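You operate a simulated robot arm through the tools that you are given. There is no shell and no other tool. Be economical: measure what you need, move in short steps, check, and stop when the job is done.

Carry out the task below with a simulated robot arm. There is one attempt and no reset: what you move stays moved.

TASK
Swap the low ink for the full bottle that expires first.
Fine: stop the jet first; old bottle on the small shelf, new one in the blue dock; shut the drawer, then start the jet again. Set down upright: ink bottle.

Only the result counts: the job must be done as asked and must still hold three seconds after the hand-in. Knocking over, shifting, dropping, spilling or breaking anything else fails it.

THE ROBOT
A 7-joint arm with a two-finger parallel gripper on a trunk, on a base that drives. Base frame: it is fixed to the floor where the robot stands at the start and does not move with it; the origin is under the middle of the robot, x ahead of it, y to its left, z up; the surface under the hand at the start is at about z = 760. Readings come in mm, rad, newtons and seconds.
With the tool pointing down near the work surface it reaches from about 180 to 560 mm from the robot's upright axis, wherever it stands. Its first joint turns from -2.897 to 2.897 rad. Places, roughly: clear key [700, -100, 1200]; coder knob [700, -200, 1100]; coder switch [700, -300, 1200]; eight key [700, 0, 1100]; enter key [700, -100, 1100]; five key [700, 0, 1200]; four key [700, 0, 1200]; ink drawer [800, -100, 900]; nine key [700, 0, 1100]; one key [700, 0, 1200]; seven key [700, 0, 1100]; six key [700, 0, 1200]; three key [700, 0, 1200]; top of the small shelf [900, -600, 900]; two key [700, 0, 1200]; zero key [700, -100, 1200]. Payload 3.4 kg.
Tool frame: the origin (TCP) lies between the finger pads and is the grasp point; the fingertips stand 30 mm ahead of it; z points along the fingers, y is the line along which they close. Largest opening 94 mm; finger width 28, thickness 10; the body of the gripper, 50 by 96 mm, starts 55 mm behind the TCP.
Orientation is that of the tool frame in the base frame, as [roll, pitch, yaw] about the fixed x, y, z axes, in that order (R = Rz(yaw) Ry(pitch) Rx(roll)). With the fingers straight down and closing along the base's y, the tool's x points along the base's -x, its y along +y and its z along -z.

THE INTERFACE
- The arm moves only by the tool play_rows. Its arguments are lists of equal length, an entry for each row: "offset": the shift along the base's x, y, z in units of 30 mm (1.0 is 30 mm), a list of three; "rotation": the turn, a rotation vector about the base's x, y, z in units of 5 degrees (1.0 is 5 degrees), a list of three; "jaw": the finger opening in m, from 0 to 0.094. In form: {"offset": [[dx, dy, dz], ...], "rotation": [[rx, ry, rz], ...], "jaw": [jaw, ...]}. A call has 1 to 20 rows; each row shifts and turns the commanded pose from where the row before left it. A call with a number of a shift or a turn outside -1 to 1 is refused whole. Rows are played at 5 a second. More than 50 mm and 0.15 rad between two rows, or a gripper value outside its range, and nothing of the call is played. Where a pose cannot be reached the arm comes as near as it can. A force on the tool above 40 N (or 10 N above the force at the start of the call, whichever is more), or a blocked arm, ends the call early, and 0.2 s more pass. The fingers move at their own pace (about 72 mm/s each) and stop on an object; they squeeze with about 34 N. The grip force told is the motor's: it shows also when the fingers shut on nothing. Time passes only in rows, and 0.2 s behind the last, so rows that do not move let the fingers close. It gives the time, the measured TCP pose, the force on the tool (base axes), the opening and the grip force at its end, in the units of the frame above (readings bear some noise), with the torque about the TCP (base axes, N m) and any sound that the robot's microphone picked up.
- Cameras (640 x 400 px; columns grow to the right, rows downward): "scene" is now at [11.6, 117.5, 1657.1]; the picture's right is [-0.44, -0.90, 0.00], its down [-0.66, 0.32, -0.68] and it looks along [0.61, -0.30, -0.73] (base axes); focal length 261 px, centre (320, 200). "wrist" rides on the gripper at [76, 14, -103] in the tool frame; the picture's right is [-0.18, 0.98, 0.00], its down [-0.75, -0.14, -0.64] and it looks along [-0.63, -0.12, 0.77] (tool axes); focal length 243 px, centre (320, 200). There is no depth. A picture from a camera that has moved, and an enlarged one, comes with that camera's place and axes in the base frame and with its lens.
- camera(camera): a new picture of that camera. It takes no simulated time.
- move_column(by): slides the trunk up (or, below 0, down) by that many mm; the arm and the scene camera ride with it, the base frame stays. It gives what a move gives, with no picture.
- steer(legs): drives the robot by 1 to 6 legs, each [ahead, left, turn to the left] in mm, mm and rad, along the robot's own axes; the way and the turn of a leg run together, so that a leg with both is an arc; at most 1500 mm and 3.142 rad a leg. The arm and the cameras ride along, it lands a little off, and it stops where it bumps. It gives what a move gives.
- head_to(pan, tilt): turns the head with the scene camera to pan (to the left, within 2.705 rad either way) and tilt (down, from -0.506 to 1.204), counted from straight ahead of the robot. It gives what a move gives.
- inspect(camera, box): a new picture of the part [left, top, right, bottom] of that camera's present view, enlarged. It takes no simulated time.
- hand_in(): hands the job in; it is judged then, once.

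Go step by step. Nothing tells you exact positions but the pictures and the camera data: compare them with the known pose of the tool, close in by small moves and look again before you grip or let go. The budget is 120 turns and 78 pictures, counting those below and the enlarged ones. Unless the task says otherwise, let go and move clear before handing in, and close with one line.

The tools are called after ">>>" by a JSON object that holds its "name" and its "arguments". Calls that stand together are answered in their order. play_rows: Moves the arm, as the interface text tells. Its arguments: {"type":"object","properties":{"offset":{"type":"array","items":{"type":"array","items":{"type":"number"}}},"rotation":{"type":"array","items":{"type":"array","items":{"type":"number"}}},"jaw":{"type":"array","items":{"type":"number"}}},"required":["offset","rotation","jaw"]} The other tools are called the same way: move_column (by) slides the trunk up or down; steer (legs) drives the base; head_to (pan, tilt) turns the head that bears the scene camera; camera (camera) takes a picture; inspect (camera, box) takes an enlarged picture of a part of a camera's view; hand_in () hands the job in.

At the start:

```text
time_s: 0.0
position: [341.2, -55.6, 1372.5]
orientation: [-3.141, 0.001, 3.14]
ft_force: [-0.4, 0.3, 0.2]
wrist_torque: [-0.02, 0.01, 0.0]
finger_gap: 94.0
grasp_force: 0.1
trunk travel left (down, up): [-325.0, 61.0]
robot x, y, heading: [-0.3, 1.6, -0.001]
head pan, tilt: [-0.456, 0.826]
```

scene: 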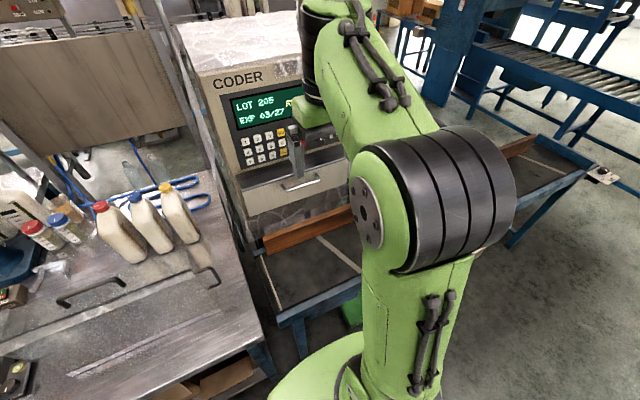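
wrist: 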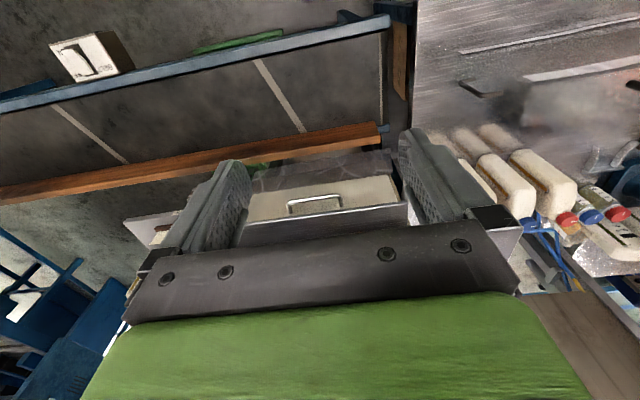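

I see the coder (LOT 205, EXP 03/27), a drawer with a handle below it, and bottles on the left table. I'll look at these closer up first.

>>> {"name": "inspect", "arguments": {"camera": "scene", "box": [200, 60, 360, 220]}}

>>> {"name": "inspect", "arguments": {"camera": "scene", "box": [0, 140, 220, 290]}}

>>> {"name": "head_to", "arguments": {"pan": -0.2, "tilt": 0.6}}

```text
2.50 times, centred on (280, 140) of scene
camera zoom: at [11.6, 117.5, 1657.1], right [-0.44, -0.9, 0.0], down [-0.66, 0.32, -0.68], along [0.61, -0.3, -0.73], focal length 652 px, centre (420, 350)
```

zoom: 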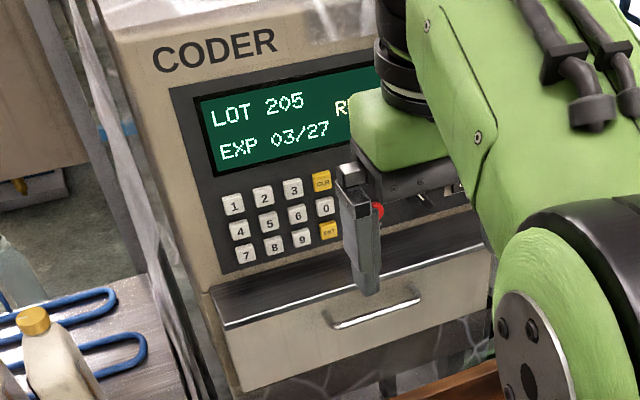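

```text
2.67 times, centred on (110, 215) of scene
camera zoom: at [11.6, 117.5, 1657.1], right [-0.44, -0.9, 0.0], down [-0.66, 0.32, -0.68], along [0.61, -0.3, -0.73], focal length 695 px, centre (880, 160)
```

zoom: 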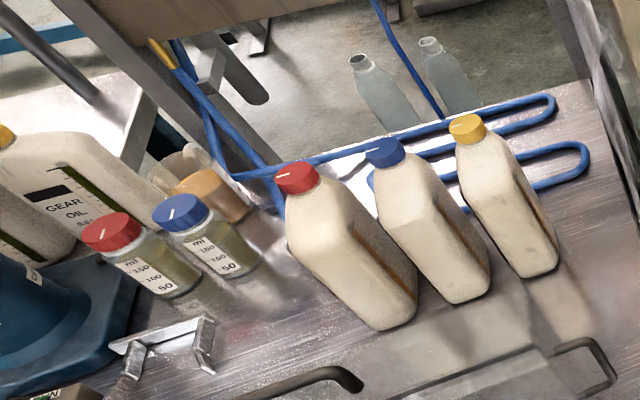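

```text
time_s: 0.8
position: [340.9, -56.0, 1374.0]
orientation: [3.141, -0.001, 3.141]
ft_force: [0.6, 0.1, -0.4]
wrist_torque: [0.0, 0.04, 0.02]
finger_gap: 93.7
grasp_force: 0.1
trunk travel left (down, up): [-325.0, 61.0]
robot x, y, heading: [0.0, -4.8, -0.001]
head pan, tilt: [-0.201, 0.6]
```

The three milk-coloured bottles on the bench may not be the ink. I'll look wider for ink bottles and labels.

>>> {"name": "camera", "arguments": {"camera": "scene"}}

>>> {"name": "head_to", "arguments": {"pan": -0.75, "tilt": 0.65}}

>>> {"name": "camera", "arguments": {"camera": "scene"}}

>>> {"name": "head_to", "arguments": {"pan": 0.6, "tilt": 0.7}}

>>> {"name": "camera", "arguments": {"camera": "scene"}}

```text
73 pictures are left
camera scene: at [26.9, 134.7, 1676.0], right [-0.2, -0.98, 0.0], down [-0.55, 0.11, -0.82], along [0.81, -0.17, -0.57], focal length 261 px, centre (320, 200)
```

scene: 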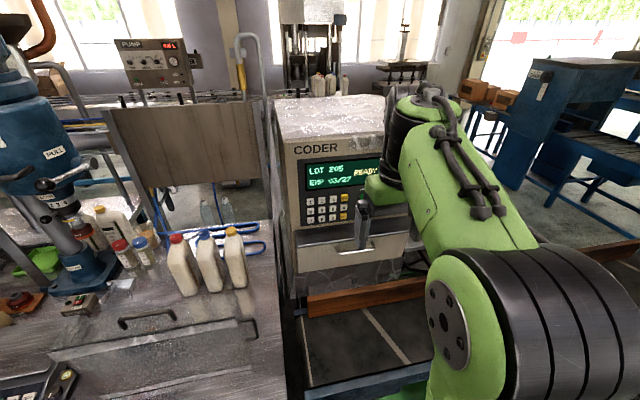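

```text
time_s: 1.7
position: [339.9, -54.5, 1373.4]
orientation: [3.141, 0.0, -3.141]
ft_force: [0.6, -0.2, 1.0]
wrist_torque: [-0.02, -0.01, 0.0]
finger_gap: 94.0
grasp_force: 0.0
trunk travel left (down, up): [-325.0, 61.0]
robot x, y, heading: [-4.1, 4.8, -0.004]
head pan, tilt: [-0.75, 0.649]
```

```text
72 pictures are left
camera scene: at [3.9, 93.3, 1671.8], right [-0.68, -0.73, 0.0], down [-0.44, 0.41, -0.8], along [0.58, -0.54, -0.6], focal length 261 px, centre (320, 200)
```

scene: 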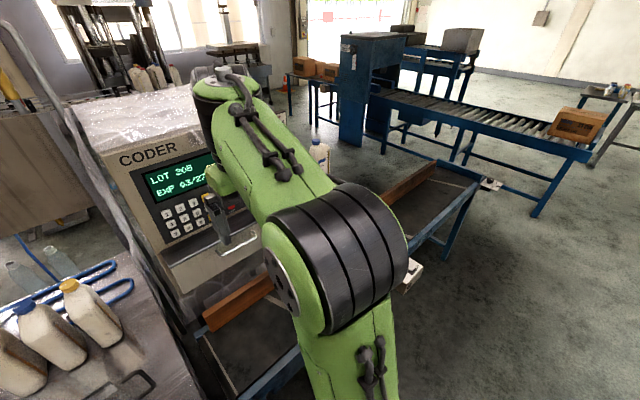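

```text
time_s: 3.2
position: [341.1, -54.5, 1372.9]
orientation: [-3.141, 0.0, 3.141]
ft_force: [0.3, -0.2, 0.0]
wrist_torque: [-0.02, -0.02, 0.04]
finger_gap: 93.8
grasp_force: 0.0
trunk travel left (down, up): [-325.0, 61.0]
robot x, y, heading: [-2.1, 2.7, -0.001]
head pan, tilt: [0.6, 0.7]
```

```text
71 pictures are left
camera scene: at [10.5, 200.4, 1667.4], right [0.56, -0.83, 0.0], down [-0.53, -0.36, -0.76], along [0.63, 0.43, -0.64], focal length 261 px, centre (320, 200)
```

scene: 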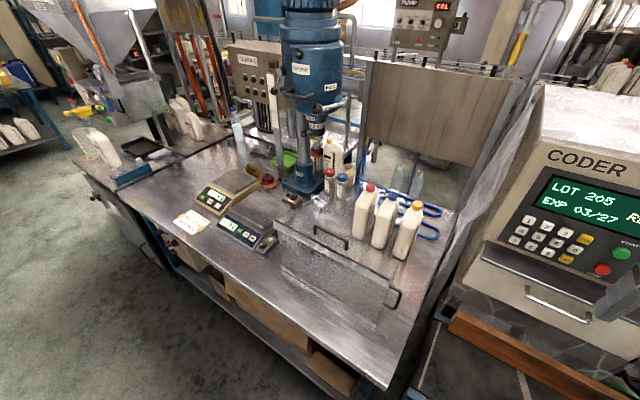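

Ink bottles are possibly near the small shelf behind the arm. I'll swing the arm to the left out of the view and look toward the shelf and coder.

>>> {"name": "play_rows", "arguments": {"offset": [[-0.3, 1, 0], [-0.3, 1, 0], [-0.3, 1, 0], [0, 1, 0], [0, 1, 0], [0, 1, 0], [0, 1, 0], [0, 1, 0], [0, 1, 0], [0, 1, 0], [0, 1, 0], [0, 1, 0]], "rotation": [[0, 0, 0], [0, 0, 0], [0, 0, 0], [0, 0, 0], [0, 0, 0], [0, 0, 0], [0, 0, 0], [0, 0, 0], [0, 0, 0], [0, 0, 0], [0, 0, 0], [0, 0, 0]], "jaw": [0.094, 0.094, 0.094, 0.094, 0.094, 0.094, 0.094, 0.094, 0.094, 0.094, 0.094, 0.094]}}

>>> {"name": "head_to", "arguments": {"pan": -0.6, "tilt": 0.65}}

>>> {"name": "camera", "arguments": {"camera": "scene"}}

```text
time_s: 5.8
position: [314.4, 305.9, 1371.2]
orientation: [-3.14, -0.002, 3.14]
ft_force: [-0.2, 0.2, -0.6]
wrist_torque: [-0.01, 0.05, 0.0]
finger_gap: 94.2
grasp_force: 0.1
trunk travel left (down, up): [-325.0, 61.0]
robot x, y, heading: [2.1, 2.0, -0.002]
head pan, tilt: [0.6, 0.7]
```

```text
time_s: 7.2
position: [312.5, 304.6, 1371.9]
orientation: [3.141, 0.0, -3.141]
ft_force: [0.0, -0.2, 0.1]
wrist_torque: [0.04, 0.01, -0.01]
finger_gap: 94.0
grasp_force: 0.1
trunk travel left (down, up): [-325.0, 61.0]
robot x, y, heading: [1.5, 0.7, -0.004]
head pan, tilt: [-0.6, 0.649]
```

```text
70 pictures are left
camera scene: at [12.0, 103.7, 1671.8], right [-0.56, -0.83, 0.0], down [-0.5, 0.34, -0.8], along [0.66, -0.45, -0.6], focal length 261 px, centre (320, 200)
```

scene: 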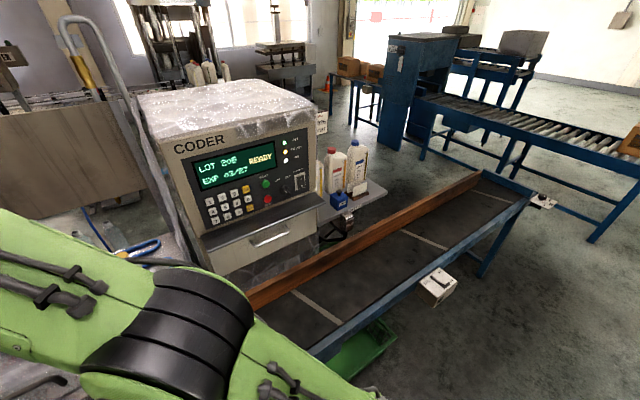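

>>> {"name": "inspect", "arguments": {"camera": "scene", "box": [300, 120, 410, 240]}}

>>> {"name": "inspect", "arguments": {"camera": "scene", "box": [160, 120, 340, 280]}}

```text
3.33 times, centred on (355, 180) of scene
camera zoom: at [12.0, 103.7, 1671.8], right [-0.56, -0.83, 0.0], down [-0.5, 0.34, -0.8], along [0.66, -0.45, -0.6], focal length 869 px, centre (203, 267)
```

zoom: 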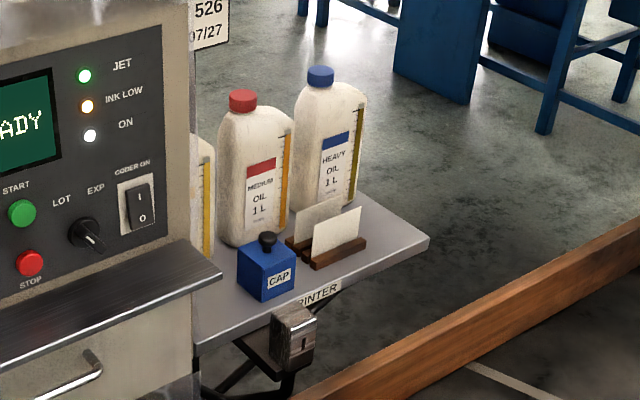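

```text
2.50 times, centred on (250, 200) of scene
camera zoom: at [12.0, 103.7, 1671.8], right [-0.56, -0.83, 0.0], down [-0.5, 0.34, -0.8], along [0.66, -0.45, -0.6], focal length 652 px, centre (495, 200)
```

zoom: 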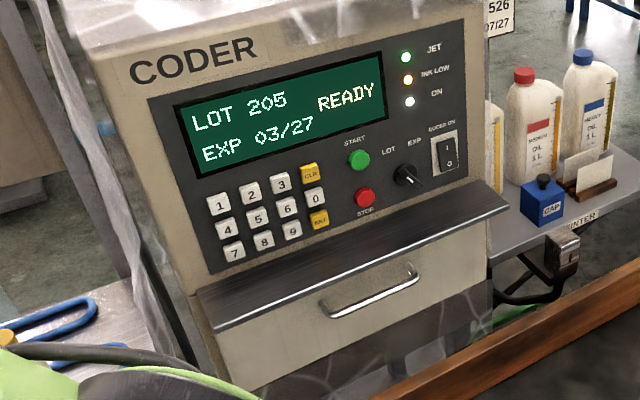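

The panel faces -x, at about x≈720. STOP is about (722,-160,1122) and START is about 50 mm above it. I'll bring the arm in front of it while rotating the tool to point forward, with the jaws closed.

>>> {"name": "play_rows", "arguments": {"offset": [[0, -1, 0], [0, -1, 0], [0, -1, 0], [0, -1, 0], [0, -1, 0], [0, -1, 0], [0, -1, 0], [0, -1, 0], [0, -1, 0], [0, -1, -0.5], [0, -1, -0.5], [0, -1, -0.5], [0, -1, -0.5], [0, -1, -0.5], [0, -0.8, -0.5], [0.3, -0.7, -0.5], [0.3, 0, -0.5], [0.3, 0, -0.5], [0.3, 0, 0], [0, 0, 0]], "rotation": [[0, 0, 0], [0, 0, 0], [0, -1, 0], [0, -1, 0], [0, -1, 0], [0, -1, 0], [0, -1, 0], [0, -1, 0], [0, -1, 0], [0, -1, 0], [0, -1, 0], [0, -1, 0], [0, -1, 0], [0, -1, 0], [0, -1, 0], [0, -1, 0], [0, -1, 0], [0, -1, 0], [0, -1, 0], [0, -1, 0]], "jaw": [0.094, 0.094, 0, 0, 0, 0, 0, 0, 0, 0, 0, 0, 0, 0, 0, 0, 0, 0, 0, 0]}}

>>> {"name": "camera", "arguments": {"camera": "wrist"}}

>>> {"name": "camera", "arguments": {"camera": "scene"}}

```text
time_s: 9.2
position: [267.2, 189.8, 1370.7]
orientation: [2.96, 0.55, -2.675]
ft_force: [-0.6, 0.7, 0.2]
wrist_torque: [-0.05, -0.02, -0.01]
finger_gap: 0.0
grasp_force: 32.9
out of reach, approached as far as the arm can: row 9
trunk travel left (down, up): [-325.0, 61.0]
robot x, y, heading: [-4.9, -2.3, 0.001]
head pan, tilt: [-0.6, 0.649]
stopped in row 9: the arm was blocked; the commanded pose is now the measured one
```

```text
67 pictures are left
camera wrist: at [162.7, 131.6, 1420.3], right [-0.38, 0.89, 0.25], down [0.41, -0.08, 0.91], along [0.83, 0.44, -0.33], focal length 243 px, centre (320, 200)
```

wrist: 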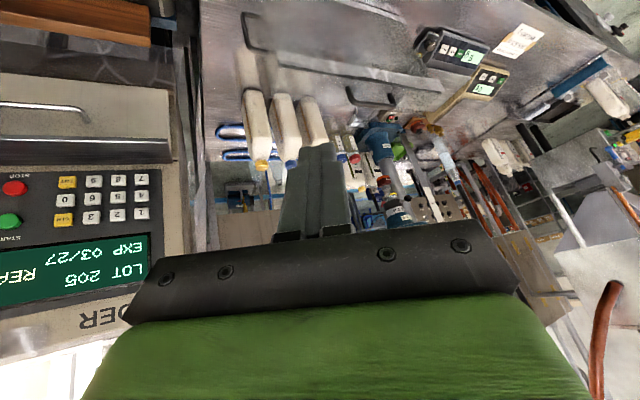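

```text
66 pictures are left
camera scene: at [9.6, 108.7, 1671.4], right [-0.56, -0.83, 0.0], down [-0.5, 0.34, -0.8], along [0.66, -0.45, -0.6], focal length 261 px, centre (320, 200)
```

scene: 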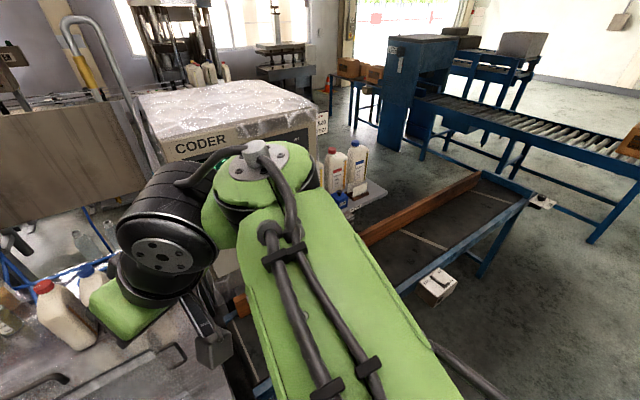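

The wrist hit a limit because it was too close in. I'll extend forward first and then finish the rotation.

>>> {"name": "play_rows", "arguments": {"offset": [[1, 0, 0], [1, 0, 0], [1, -0.5, 0], [0.3, -0.75, -0.2], [0.3, -0.75, -0.2], [0.3, -0.75, -0.3], [0.3, -0.75, -0.3], [0.3, -0.75, -0.3], [0.3, -0.75, -0.3], [0.3, -0.75, -0.5], [0.3, -0.75, -0.5], [0.3, -0.75, -0.5], [0.3, -0.75, -0.5], [0.3, -0.75, -0.5], [0.3, -0.75, -0.5], [0.3, -0.75, -0.5], [0.3, -0.75, -0.5]], "rotation": [[0, 0, 0], [0, 0, 0], [0, 0, 0], [0.12, -0.84, -0.48], [0.12, -0.84, -0.48], [0.12, -0.84, -0.48], [0.12, -0.84, -0.48], [0.12, -0.84, -0.48], [0.12, -0.84, -0.48], [0.12, -0.84, -0.48], [0.12, -0.84, -0.48], [0.12, -0.84, -0.48], [0.12, -0.84, -0.48], [0.12, -0.84, -0.48], [0.12, -0.84, -0.48], [0.12, -0.84, -0.48], [0.12, -0.84, -0.48]], "jaw": [0, 0, 0, 0, 0, 0, 0, 0, 0, 0, 0, 0, 0, 0, 0, 0, 0]}}

>>> {"name": "camera", "arguments": {"camera": "wrist"}}

>>> {"name": "camera", "arguments": {"camera": "scene"}}

```text
time_s: 12.8
position: [484.8, -149.8, 1202.3]
orientation: [1.407, 1.567, 1.407]
ft_force: [0.3, -0.3, 0.6]
wrist_torque: [-0.01, 0.0, 0.03]
finger_gap: 0.0
grasp_force: 33.0
trunk travel left (down, up): [-325.0, 61.0]
robot x, y, heading: [1.2, 1.3, 0.0]
head pan, tilt: [-0.6, 0.649]
```

```text
65 pictures are left
camera wrist: at [381.8, -134.0, 1126.4], right [0.0, 0.98, 0.19], down [-0.64, -0.14, 0.75], along [0.77, -0.12, 0.63], focal length 243 px, centre (320, 200)
```

wrist: 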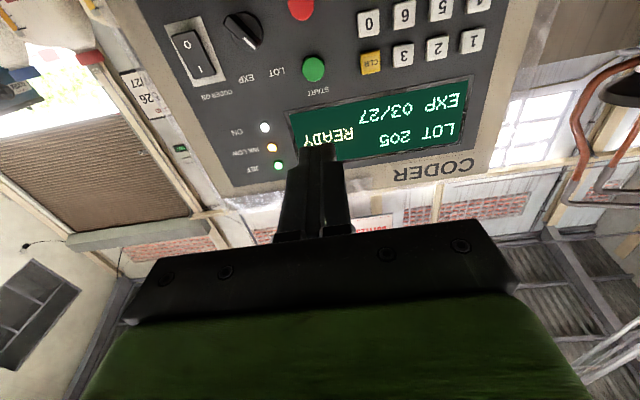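

```text
64 pictures are left
camera scene: at [12.6, 101.1, 1671.9], right [-0.56, -0.83, 0.0], down [-0.5, 0.34, -0.8], along [0.66, -0.45, -0.61], focal length 261 px, centre (320, 200)
```

scene: 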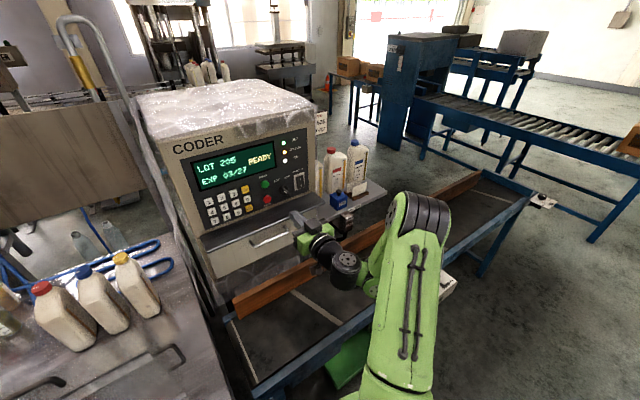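

The tool is horizontal. STOP triangulates to (712,-156,1134), so I'll line up and approach in two stages.

>>> {"name": "play_rows", "arguments": {"offset": [[0.5, -0.1, -1], [0.5, -0.1, -1], [0.8, 0, -0.27], [1, 0, 0], [1, 0, 0], [1, 0, 0], [0.5, 0, 0]], "rotation": [[0, 0, 0], [0, 0, 0], [0, 0, 0], [0, 0, 0], [0, 0, 0], [0, 0, 0], [0, 0, 0]], "jaw": [0, 0, 0, 0, 0, 0, 0]}}

>>> {"name": "camera", "arguments": {"camera": "wrist"}}

>>> {"name": "inspect", "arguments": {"camera": "scene", "box": [200, 130, 340, 240]}}

```text
time_s: 14.4
position: [646.7, -152.4, 1135.8]
orientation: [1.372, 1.567, 1.375]
ft_force: [-0.6, -0.4, -0.1]
wrist_torque: [-0.02, -0.03, 0.0]
finger_gap: 0.0
grasp_force: 33.3
trunk travel left (down, up): [-325.0, 61.0]
robot x, y, heading: [-1.2, -0.6, -0.0]
head pan, tilt: [-0.6, 0.649]
```

```text
63 pictures are left
camera wrist: at [543.8, -138.0, 1060.7], right [0.0, 0.98, 0.19], down [-0.64, -0.14, 0.75], along [0.77, -0.12, 0.63], focal length 243 px, centre (320, 200)
```

wrist: 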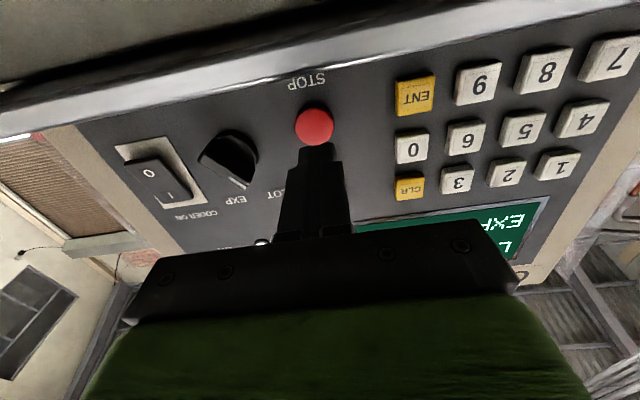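

```text
3.64 times, centred on (270, 185) of scene
camera zoom: at [12.3, 103.0, 1671.8], right [-0.56, -0.83, 0.0], down [-0.5, 0.34, -0.8], along [0.66, -0.45, -0.6], focal length 948 px, centre (502, 254)
```

zoom: 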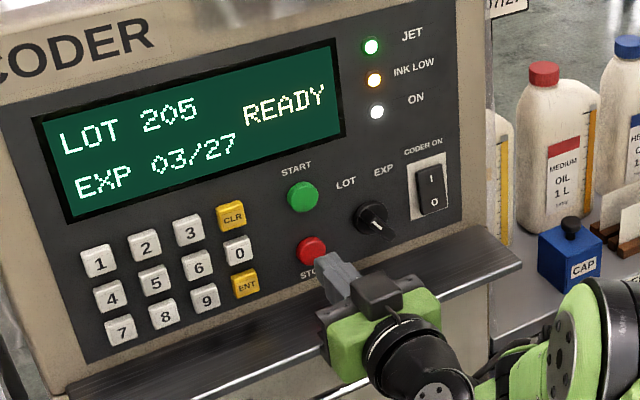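

STOP is right ahead of the fingertip. I'll nudge y by -4 mm and press gently.

>>> {"name": "play_rows", "arguments": {"offset": [[0.5, -0.13, -0.03], [0.3, 0, 0], [0.2, 0, 0], [0.15, 0, 0], [0.15, 0, 0], [0.15, 0, 0], [0.15, 0, 0]], "rotation": [[0, 0, 0], [0, 0, 0], [0, 0, 0], [0, 0, 0], [0, 0, 0], [0, 0, 0], [0, 0, 0]], "jaw": [0, 0, 0, 0, 0, 0, 0]}}

>>> {"name": "inspect", "arguments": {"camera": "scene", "box": [200, 130, 340, 240]}}

```text
time_s: 16.1
position: [683.7, -157.5, 1134.1]
orientation: [2.157, 1.563, 2.159]
ft_force: [-33.0, 4.6, 4.8]
wrist_torque: [-0.06, 0.1, 0.15]
finger_gap: 0.0
grasp_force: 33.3
trunk travel left (down, up): [-325.0, 61.0]
robot x, y, heading: [-2.2, -1.1, -0.0]
head pan, tilt: [-0.6, 0.649]
heard: click
stopped in row 7: the force on the tool passed its limit at 41 N (the readings are from after the stop); the commanded pose is now the measured one
```

```text
3.64 times, centred on (270, 185) of scene
camera zoom: at [1.9, 104.4, 1671.9], right [-0.57, -0.82, 0.0], down [-0.49, 0.34, -0.8], along [0.66, -0.45, -0.6], focal length 948 px, centre (502, 254)
```

zoom: 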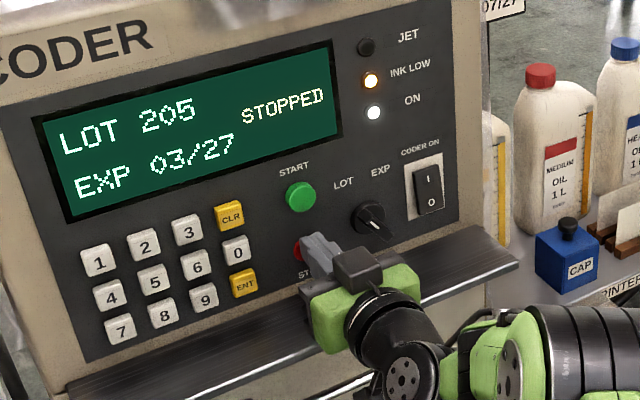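

The jet is stopped (display STOPPED, JET lamp off). Next is the drawer handle, near (680,-135,982). I'll back off, roll the hand 90° so the fingers close vertically, and look.

>>> {"name": "play_rows", "arguments": {"offset": [[-1, 0, 0], [-1, 0, 0], [-1, 0, 0], [-1, 0, 0], [-1, 0, 0], [-1, 0.2, -0.2], [0, 0.2, -0.5], [0, 0.2, -0.5], [0, 0.2, -0.5], [0, 0, -0.5], [0, 0, -0.5], [0, 0, -0.5], [0, 0, -0.5], [0, 0, -0.5], [0, 0, -0.3], [0, 0, -0.3], [0, 0, -0.2], [0, 0, 0], [0, 0, 0], [0, 0, 0]], "rotation": [[0, 0, 0], [0, 0, 0], [1, 0, 0], [1, 0, 0], [1, 0, 0], [1, 0, 0], [1, 0, 0], [1, 0, 0], [1, 0, 0], [1, 0, 0], [1, 0, 0], [1, 0, 0], [1, 0, 0], [1, 0, 0], [1, 0, 0], [1, 0, 0], [1, 0, 0], [1, 0, 0], [1, 0, 0], [1, 0, 0]], "jaw": [0, 0, 0, 0, 0, 0.05, 0.05, 0.05, 0.05, 0.05, 0.05, 0.05, 0.05, 0.05, 0.05, 0.05, 0.05, 0.05, 0.05, 0.05]}}

>>> {"name": "camera", "arguments": {"camera": "wrist"}}

>>> {"name": "camera", "arguments": {"camera": "scene"}}

```text
time_s: 20.3
position: [511.4, -133.1, 980.7]
orientation: [1.568, -0.009, 1.581]
ft_force: [0.2, 1.0, -0.3]
wrist_torque: [0.02, 0.0, 0.01]
finger_gap: 49.9
grasp_force: 0.1
trunk travel left (down, up): [-325.0, 61.0]
robot x, y, heading: [0.7, 1.4, 0.001]
head pan, tilt: [-0.6, 0.649]
```

```text
60 pictures are left
camera wrist: at [407.3, -58.2, 996.2], right [0.0, -0.19, 0.98], down [-0.64, -0.76, -0.15], along [0.77, -0.62, -0.12], focal length 243 px, centre (320, 200)
```

wrist: 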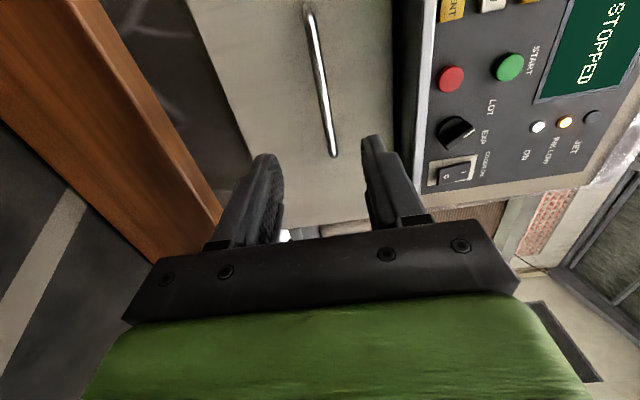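

```text
59 pictures are left
camera scene: at [11.5, 102.8, 1671.8], right [-0.57, -0.82, 0.0], down [-0.5, 0.34, -0.8], along [0.66, -0.45, -0.6], focal length 261 px, centre (320, 200)
```

scene: 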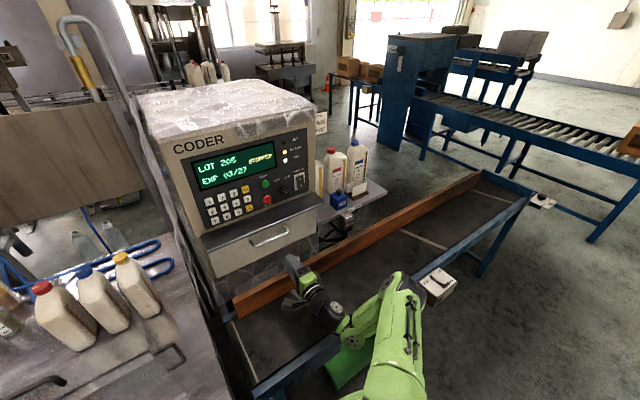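

Handle bar is at about (677,-130,986), 145 mm long. I'll advance so the fingertips straddle it.

>>> {"name": "play_rows", "arguments": {"offset": [[1, 0, 0.17], [1, 0, 0], [1, 0, 0], [1, 0, 0], [0.5, 0, 0], [0.3, 0, 0], [0.2, 0, 0]], "rotation": [[0, 0, 0], [0, 0, 0], [0, 0, 0], [0, 0, 0], [0, 0, 0], [0, 0, 0], [0, 0, 0]], "jaw": [0.05, 0.05, 0.05, 0.05, 0.05, 0.05, 0.05]}}

>>> {"name": "camera", "arguments": {"camera": "wrist"}}

```text
time_s: 21.9
position: [660.7, -134.1, 987.4]
orientation: [1.568, -0.006, 1.58]
ft_force: [-0.1, 0.0, -0.2]
wrist_torque: [0.0, 0.01, 0.0]
finger_gap: 49.9
grasp_force: 0.0
trunk travel left (down, up): [-325.0, 61.0]
robot x, y, heading: [0.2, 2.0, 0.006]
head pan, tilt: [-0.6, 0.649]
```

```text
58 pictures are left
camera wrist: at [556.7, -58.6, 1002.2], right [0.0, -0.19, 0.98], down [-0.64, -0.76, -0.15], along [0.77, -0.62, -0.12], focal length 243 px, centre (320, 200)
```

wrist: 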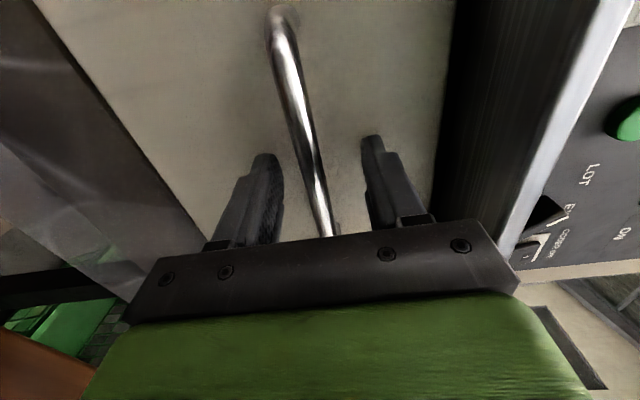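

The bar lies between the fingers, so I'll close on it and pull gently.

>>> {"name": "play_rows", "arguments": {"offset": [[0, 0, 0], [0, 0, 0], [0, 0, 0], [0, 0, 0], [-0.5, 0, 0], [-0.7, 0, 0], [-0.7, 0, 0]], "rotation": [[0, 0, 0], [0, 0, 0], [0, 0, 0], [0, 0, 0], [0, 0, 0], [0, 0, 0], [0, 0, 0]], "jaw": [0, 0, 0, 0, 0, 0, 0]}}

>>> {"name": "camera", "arguments": {"camera": "scene"}}

```text
time_s: 23.5
position: [603.4, -134.3, 985.2]
orientation: [1.571, -0.006, 1.577]
ft_force: [-1.1, -2.3, -12.8]
wrist_torque: [-0.21, 0.13, 0.47]
finger_gap: 16.1
grasp_force: 44.9
trunk travel left (down, up): [-325.0, 61.0]
robot x, y, heading: [0.3, 0.7, -0.0]
head pan, tilt: [-0.6, 0.649]
```

```text
57 pictures are left
camera scene: at [12.8, 101.8, 1671.8], right [-0.57, -0.82, 0.0], down [-0.5, 0.34, -0.8], along [0.66, -0.45, -0.61], focal length 261 px, centre (320, 200)
```

scene: 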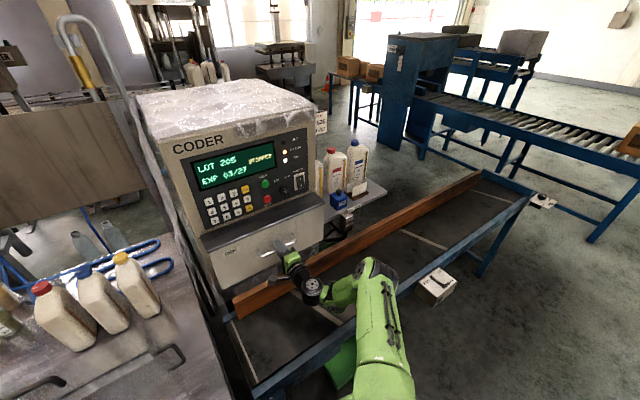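

The drawer is opening, so I'll keep pulling.

>>> {"name": "play_rows", "arguments": {"offset": [[-0.8, 0, 0], [-0.8, 0, 0], [-0.8, 0, 0], [-0.8, 0, 0], [-0.8, 0, 0], [-0.8, 0, 0]], "rotation": [[0, 0, 0], [0, 0, 0], [0, 0, 0], [0, 0, 0], [0, 0, 0], [0, 0, 0]], "jaw": [0, 0, 0, 0, 0, 0]}}

>>> {"name": "camera", "arguments": {"camera": "scene"}}

```text
time_s: 24.9
position: [458.2, -134.1, 984.8]
orientation: [1.571, -0.003, 1.581]
ft_force: [-1.1, 1.6, -10.9]
wrist_torque: [-0.22, 0.18, 0.1]
finger_gap: 16.0
grasp_force: 44.6
trunk travel left (down, up): [-325.0, 61.0]
robot x, y, heading: [-0.1, 0.3, -0.001]
head pan, tilt: [-0.6, 0.649]
```

```text
56 pictures are left
camera scene: at [11.6, 102.8, 1671.8], right [-0.57, -0.82, 0.0], down [-0.5, 0.34, -0.8], along [0.66, -0.45, -0.6], focal length 261 px, centre (320, 200)
```

scene: 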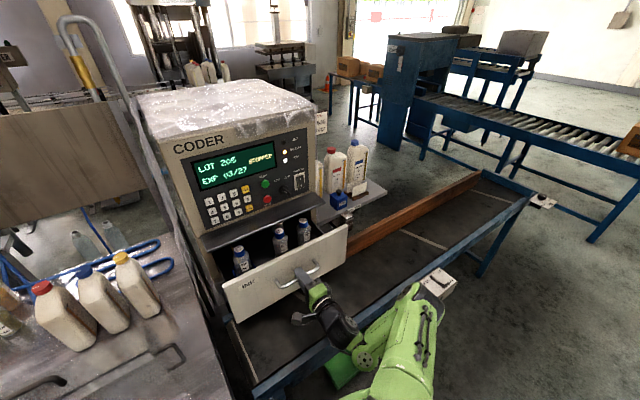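

Three bottles are showing. I'll look closer before pulling more.

>>> {"name": "inspect", "arguments": {"camera": "scene", "box": [210, 200, 350, 310]}}

>>> {"name": "play_rows", "arguments": {"offset": [[-0.7, 0, 0], [-0.7, 0, 0], [-0.5, 0, 0], [-0.5, 0, 0]], "rotation": [[0, 0, 0], [0, 0, 0], [0, 0, 0], [0, 0, 0]], "jaw": [0, 0, 0, 0]}}

>>> {"name": "inspect", "arguments": {"camera": "scene", "box": [200, 200, 360, 325]}}

```text
3.64 times, centred on (280, 255) of scene
camera zoom: at [11.6, 102.8, 1671.8], right [-0.57, -0.82, 0.0], down [-0.5, 0.34, -0.8], along [0.66, -0.45, -0.6], focal length 948 px, centre (466, 0)
```

zoom: 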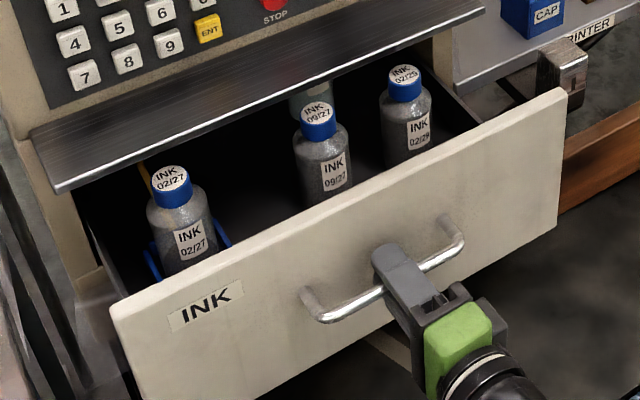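

```text
time_s: 25.9
position: [390.4, -133.5, 984.0]
orientation: [1.572, 0.015, 1.579]
ft_force: [-2.4, 21.1, -32.7]
wrist_torque: [0.86, 0.14, -0.02]
finger_gap: 16.0
grasp_force: 45.2
trunk travel left (down, up): [-325.0, 61.0]
robot x, y, heading: [0.3, 1.9, -0.001]
head pan, tilt: [-0.6, 0.649]
```

```text
3.20 times, centred on (280, 262) of scene
camera zoom: at [13.7, 106.2, 1671.4], right [-0.56, -0.83, 0.0], down [-0.5, 0.34, -0.8], along [0.66, -0.45, -0.6], focal length 834 px, centre (448, 0)
```

zoom: 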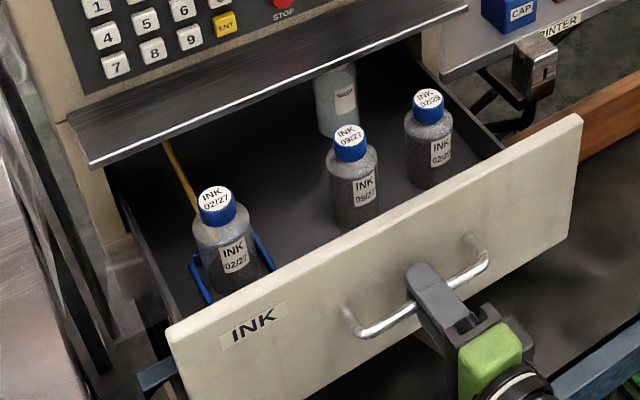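

The drawer is open about 270 mm. The docked bottle reads 02/27, and there are 09/27 and 02/2x bottles plus a nozzle bottle behind. I'll release the handle and back away.

>>> {"name": "play_rows", "arguments": {"offset": [[0, 0, 0], [0, 0, 0], [-0.5, 0, 0], [-0.5, 0, 0], [-0.5, 0, 0]], "rotation": [[0, 0, 0], [0, 0, 0], [0, 0, 0], [0, 0, 0], [0, 0, 0]], "jaw": [0.05, 0.05, 0.05, 0.05, 0.05]}}

>>> {"name": "camera", "arguments": {"camera": "wrist"}}

```text
time_s: 27.1
position: [345.1, -144.1, 989.7]
orientation: [1.552, 0.038, 1.566]
ft_force: [0.7, -0.3, 0.5]
wrist_torque: [0.02, -0.03, 0.03]
finger_gap: 50.3
grasp_force: 0.1
trunk travel left (down, up): [-325.0, 61.0]
robot x, y, heading: [-0.3, -0.5, 0.001]
head pan, tilt: [-0.6, 0.649]
```

```text
53 pictures are left
camera wrist: at [242.3, -67.3, 999.8], right [-0.02, -0.15, 0.99], down [-0.64, -0.76, -0.12], along [0.77, -0.64, -0.08], focal length 243 px, centre (320, 200)
```

wrist: 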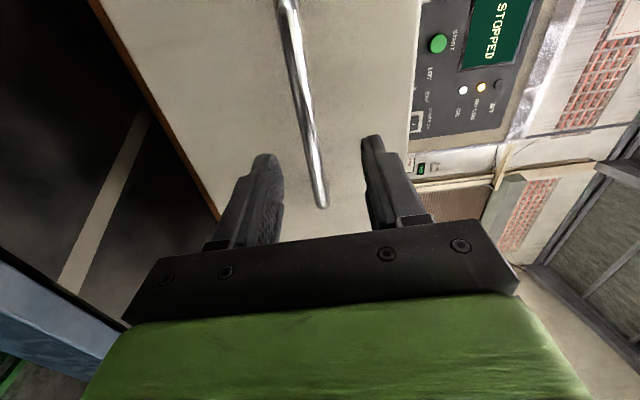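

I'm clear of the handle. I'll raise and turn the tool to point down for a look into the drawer.

>>> {"name": "play_rows", "arguments": {"offset": [[0, 0, 1], [0, 0, 1], [0, 0, 1], [0, 0, 1], [0, 0, 1], [0, 0, 1], [0, 0, 0.3], [0, 0, 0.3], [0, 0, 0.3], [0, 0, 0.3], [0, 0, 0.3], [0, 0, 0], [0, 0, 0], [0, 0, 0], [0, 0, 0], [0, 0, 0], [0, 0, 0], [0, 0, 0]], "rotation": [[0, 0, 0], [0, 0, 0], [0, 0, 0], [-0.924, 0.924, 0.924], [-0.924, 0.924, 0.924], [-0.924, 0.924, 0.924], [-0.924, 0.924, 0.924], [-0.924, 0.924, 0.924], [-0.924, 0.924, 0.924], [-0.924, 0.924, 0.924], [-0.924, 0.924, 0.924], [-0.924, 0.924, 0.924], [-0.924, 0.924, 0.924], [-0.924, 0.924, 0.924], [-0.924, 0.924, 0.924], [-0.924, 0.924, 0.924], [-0.924, 0.924, 0.924], [-0.924, 0.924, 0.924]], "jaw": [0.09, 0.09, 0.09, 0.09, 0.09, 0.09, 0.09, 0.09, 0.09, 0.09, 0.09, 0.09, 0.09, 0.09, 0.09, 0.09, 0.09, 0.09]}}

>>> {"name": "camera", "arguments": {"camera": "wrist"}}

```text
time_s: 30.9
position: [341.9, -140.6, 1114.5]
orientation: [2.98, 0.051, 2.978]
ft_force: [-1.0, 0.4, 0.0]
wrist_torque: [-0.01, 0.01, 0.01]
finger_gap: 89.8
grasp_force: 0.1
out of reach, approached as far as the arm can: row 2, 3, 4, 5, 6
trunk travel left (down, up): [-325.0, 61.0]
robot x, y, heading: [-0.5, -1.2, 0.003]
head pan, tilt: [-0.6, 0.649]
```

```text
52 pictures are left
camera wrist: at [259.6, -128.5, 1215.2], right [0.33, 0.93, 0.17], down [0.67, -0.36, 0.65], along [0.66, -0.1, -0.74], focal length 243 px, centre (320, 200)
```

wrist: 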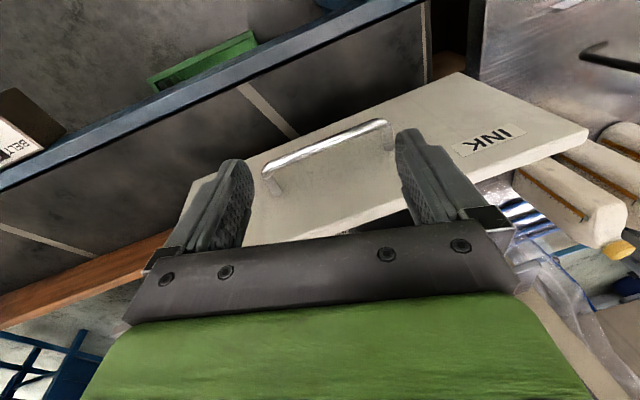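

I need to be higher and further forward over the drawer, with the orientation squared up.

>>> {"name": "play_rows", "arguments": {"offset": [[0, 0, 1], [0, 0, 1], [0, 0, 1], [0.5, 0, 1], [1, 0, 1], [1, 0, 0], [1, 0, 0], [1, 0, 0], [1, 0, 0]], "rotation": [[-0.58, 0.29, 0.63], [-0.58, 0.29, 0.63], [-0.58, 0.29, 0.63], [0, 0, 0], [0, 0, 0], [0, 0, 0], [0, 0, 0], [0, 0, 0], [0, 0, 0]], "jaw": [0.09, 0.09, 0.09, 0.09, 0.09, 0.09, 0.09, 0.09, 0.09]}}

>>> {"name": "camera", "arguments": {"camera": "wrist"}}

>>> {"name": "camera", "arguments": {"camera": "scene"}}

```text
time_s: 32.9
position: [506.4, -141.1, 1264.3]
orientation: [3.137, -0.012, -3.139]
ft_force: [0.5, 0.7, -0.5]
wrist_torque: [0.01, 0.05, 0.02]
finger_gap: 90.0
grasp_force: 0.1
trunk travel left (down, up): [-325.0, 61.0]
robot x, y, heading: [0.4, -2.6, -0.002]
head pan, tilt: [-0.6, 0.649]
```

```text
51 pictures are left
camera wrist: at [432.1, -126.4, 1368.1], right [0.18, 0.98, 0.0], down [0.76, -0.14, 0.63], along [0.62, -0.11, -0.78], focal length 243 px, centre (320, 200)
```

wrist: 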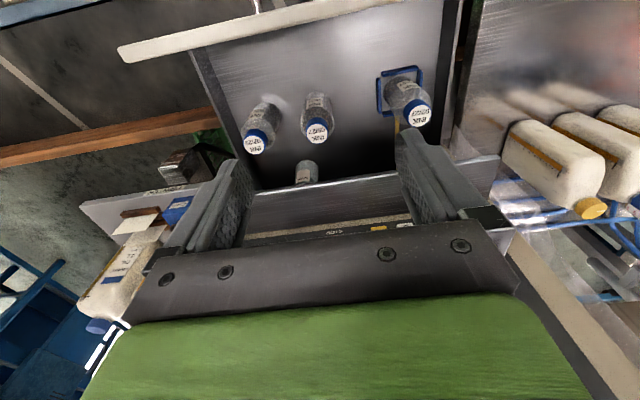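

```text
50 pictures are left
camera scene: at [14.1, 102.5, 1671.8], right [-0.57, -0.82, 0.0], down [-0.5, 0.34, -0.8], along [0.66, -0.45, -0.61], focal length 261 px, centre (320, 200)
```

scene: 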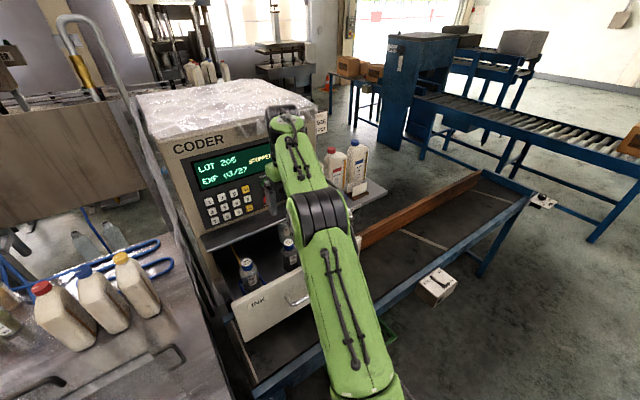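

>>> {"name": "inspect", "arguments": {"camera": "wrist", "box": [230, 60, 350, 170]}}

>>> {"name": "inspect", "arguments": {"camera": "wrist", "box": [280, 50, 450, 190]}}

```text
3.64 times, centred on (290, 115) of wrist
camera zoom: at [432.1, -126.4, 1368.1], right [0.18, 0.98, 0.0], down [0.76, -0.14, 0.63], along [0.62, -0.11, -0.78], focal length 882 px, centre (429, 509)
```

zoom: 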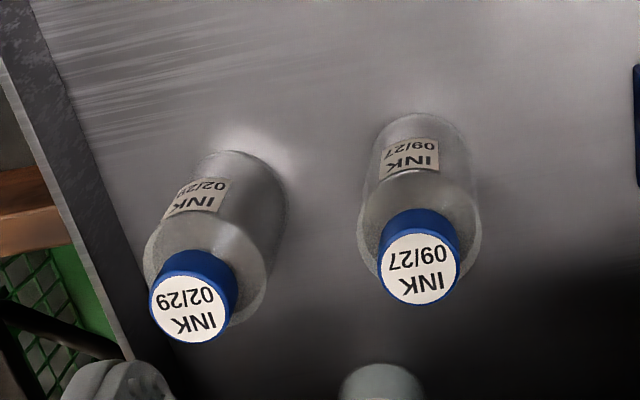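

```text
2.86 times, centred on (365, 120) of wrist
camera zoom: at [432.1, -126.4, 1368.1], right [0.18, 0.98, 0.0], down [0.76, -0.14, 0.63], along [0.62, -0.11, -0.78], focal length 693 px, centre (191, 429)
```

zoom: 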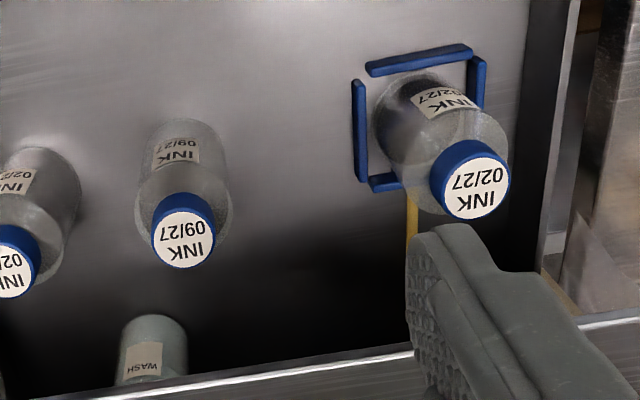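

Candidates are 09/27 and 02/29, with WASH behind and the docked 02/27 nearly empty. I'll move the arm to the right to check fill levels from the head camera and look at the small shelf.

>>> {"name": "play_rows", "arguments": {"offset": [[0, -1, 0.5], [0, -1, 0.5], [0, -1, 0], [0, -1, 0], [0, -1, 0], [0, -1, 0], [0, -1, 0], [0, -1, 0]], "rotation": [[0, 0, 0], [0, 0, 0], [0, 0, 0], [0, 0, 0], [0, 0, 0], [0, 0, 0], [0, 0, 0], [0, 0, 0]], "jaw": [0.09, 0.09, 0.09, 0.09, 0.09, 0.09, 0.09, 0.09]}}

>>> {"name": "inspect", "arguments": {"camera": "scene", "box": [225, 215, 335, 290]}}

>>> {"name": "camera", "arguments": {"camera": "wrist"}}

```text
time_s: 34.7
position: [444.4, -304.1, 1252.3]
orientation: [3.137, -0.011, -3.135]
ft_force: [-0.3, 0.3, 0.4]
wrist_torque: [-0.02, -0.02, -0.01]
finger_gap: 90.0
grasp_force: 0.0
out of reach, approached as far as the arm can: row 1, 2, 3, 4, 5, 6, 7, 8
trunk travel left (down, up): [-325.0, 61.0]
robot x, y, heading: [2.5, -2.7, -0.005]
head pan, tilt: [-0.6, 0.649]
```

```text
5.33 times, centred on (280, 252) of scene
camera zoom: at [11.5, 102.6, 1671.8], right [-0.57, -0.82, 0.0], down [-0.5, 0.34, -0.8], along [0.66, -0.45, -0.6], focal length 1391 px, centre (533, -80)
```

zoom: 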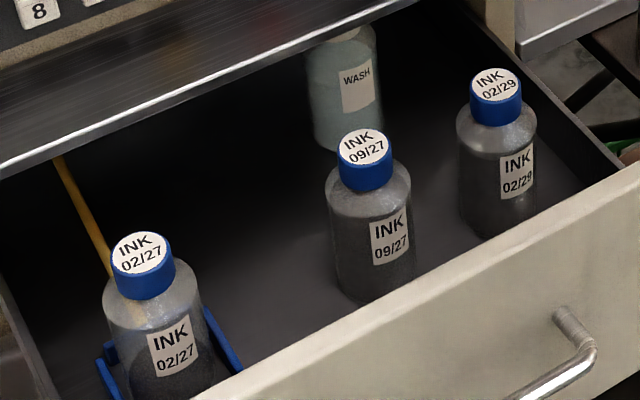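

```text
46 pictures are left
camera wrist: at [369.6, -290.1, 1357.3], right [0.18, 0.98, 0.0], down [0.76, -0.14, 0.63], along [0.62, -0.11, -0.77], focal length 243 px, centre (320, 200)
```

wrist: 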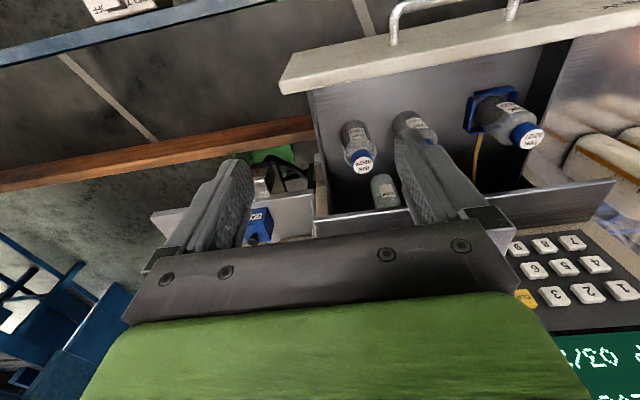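

09/27 is full and expires first, so that is the target. Estimated cap tops are docked (582,-8,1022), 09/27 (581,-157,1021) and 02/29 (579,-255,1021). The shelf is far away, so I'll check how much room the base has near the conveyor.

>>> {"name": "head_to", "arguments": {"pan": -0.9, "tilt": 1.15}}

>>> {"name": "camera", "arguments": {"camera": "scene"}}

>>> {"name": "head_to", "arguments": {"pan": -1.2, "tilt": 0.7}}

>>> {"name": "camera", "arguments": {"camera": "scene"}}

```text
time_s: 35.6
position: [445.0, -303.9, 1252.6]
orientation: [3.136, -0.01, -3.138]
ft_force: [0.1, 0.4, 0.2]
wrist_torque: [0.02, 0.01, -0.01]
finger_gap: 89.9
grasp_force: 0.1
trunk travel left (down, up): [-325.0, 61.0]
robot x, y, heading: [-1.0, -0.0, 0.001]
head pan, tilt: [-0.901, 1.15]
```

```text
45 pictures are left
camera scene: at [-23.0, 105.1, 1634.4], right [-0.78, -0.62, 0.0], down [-0.57, 0.71, -0.41], along [0.25, -0.32, -0.91], focal length 261 px, centre (320, 200)
```

scene: 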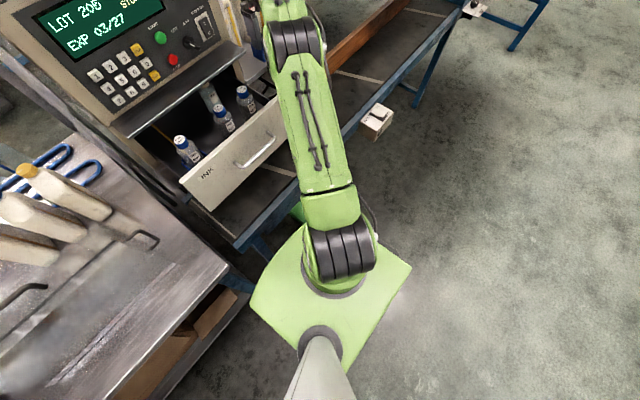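

```text
time_s: 36.5
position: [445.6, -304.3, 1253.1]
orientation: [3.136, -0.011, -3.137]
ft_force: [-0.6, 0.4, -0.2]
wrist_torque: [-0.03, -0.01, 0.0]
finger_gap: 90.0
grasp_force: 0.0
trunk travel left (down, up): [-325.0, 61.0]
robot x, y, heading: [0.5, 0.3, -0.0]
head pan, tilt: [-1.201, 0.7]
```

```text
44 pictures are left
camera scene: at [-29.3, 72.7, 1667.4], right [-0.93, -0.36, 0.0], down [-0.23, 0.6, -0.76], along [0.28, -0.71, -0.64], focal length 261 px, centre (320, 200)
```

scene: 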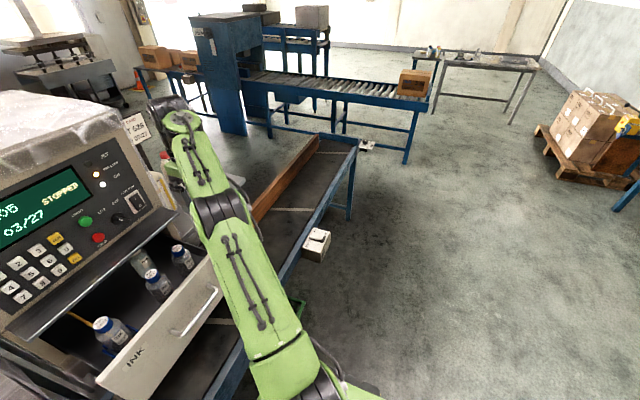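

The conveyor blocks driving forward, so I'll rely on arm reach. Next I'll test reach above the docked bottle, with jaws at 80 mm, fingers closing along y, and well above the cap.

>>> {"name": "play_rows", "arguments": {"offset": [[0, 1, 0], [0, 1, 0], [0, 1, 0], [0, 1, -0.3], [0.4, 1, -0.3], [0.8, 1, -0.3], [0.8, 1, -0.3], [0.8, 1, -0.3], [0.8, 1, -0.4], [1, 0.87, -0.5]], "rotation": [[0, 0, 0], [0, 0, 0], [0, 0, 0], [0, 0, 0], [0, 0, 0], [0, 0, 0], [0, 0, 0], [0, 0, 0], [0, 0, 0], [0, 0, 0]], "jaw": [0.08, 0.08, 0.08, 0.08, 0.08, 0.08, 0.08, 0.08, 0.08, 0.08]}}

>>> {"name": "camera", "arguments": {"camera": "wrist"}}

```text
time_s: 38.7
position: [572.6, -7.0, 1176.1]
orientation: [3.138, -0.014, -3.139]
ft_force: [0.0, -0.1, -0.3]
wrist_torque: [-0.01, -0.01, 0.03]
finger_gap: 79.9
grasp_force: 0.0
out of reach, approached as far as the arm can: row 10
trunk travel left (down, up): [-325.0, 61.0]
robot x, y, heading: [3.1, -0.0, -0.006]
head pan, tilt: [-1.201, 0.7]
```

```text
43 pictures are left
camera wrist: at [498.5, 7.3, 1280.4], right [0.18, 0.98, 0.0], down [0.76, -0.14, 0.63], along [0.62, -0.11, -0.78], focal length 243 px, centre (320, 200)
```

wrist: 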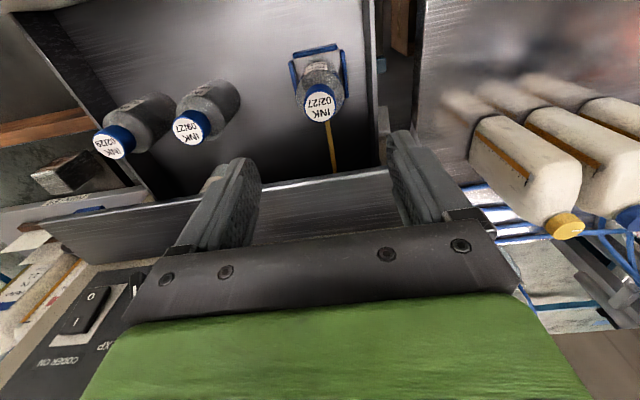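

Tool-down reach here is about 573 mm, improving a little lower down, and the shelf edge is at x≈712. I need to know how far the base can go forward, so I'll look at the floor between the base and the conveyor.

>>> {"name": "head_to", "arguments": {"pan": 0.35, "tilt": 1.2}}

>>> {"name": "camera", "arguments": {"camera": "scene"}}

>>> {"name": "head_to", "arguments": {"pan": -1.3, "tilt": 1.1}}

>>> {"name": "camera", "arguments": {"camera": "scene"}}

```text
time_s: 40.3
position: [572.7, -9.1, 1177.3]
orientation: [3.137, -0.009, -3.139]
ft_force: [0.1, -0.5, -0.6]
wrist_torque: [0.01, 0.0, -0.01]
finger_gap: 79.9
grasp_force: 0.0
trunk travel left (down, up): [-325.0, 61.0]
robot x, y, heading: [-2.4, -1.1, -0.0]
head pan, tilt: [0.351, 1.201]
```

```text
42 pictures are left
camera scene: at [-7.5, 171.1, 1631.5], right [0.34, -0.94, 0.0], down [-0.88, -0.32, -0.36], along [0.34, 0.12, -0.93], focal length 261 px, centre (320, 200)
```

scene: 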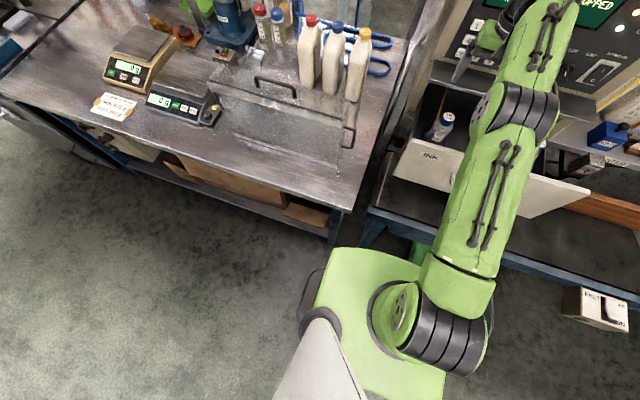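

```text
time_s: 42.0
position: [572.8, -8.3, 1177.4]
orientation: [3.139, -0.011, -3.138]
ft_force: [0.2, 0.4, 0.7]
wrist_torque: [-0.02, 0.01, -0.02]
finger_gap: 79.9
grasp_force: 0.1
trunk travel left (down, up): [-325.0, 61.0]
robot x, y, heading: [1.3, 3.4, -0.001]
head pan, tilt: [-1.3, 1.1]
```

```text
41 pictures are left
camera scene: at [-43.1, 91.2, 1637.5], right [-0.96, -0.27, 0.0], down [-0.24, 0.86, -0.45], along [0.12, -0.44, -0.89], focal length 261 px, centre (320, 200)
```

scene: 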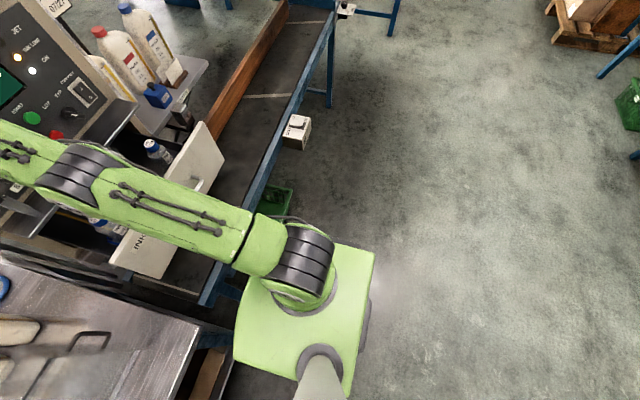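

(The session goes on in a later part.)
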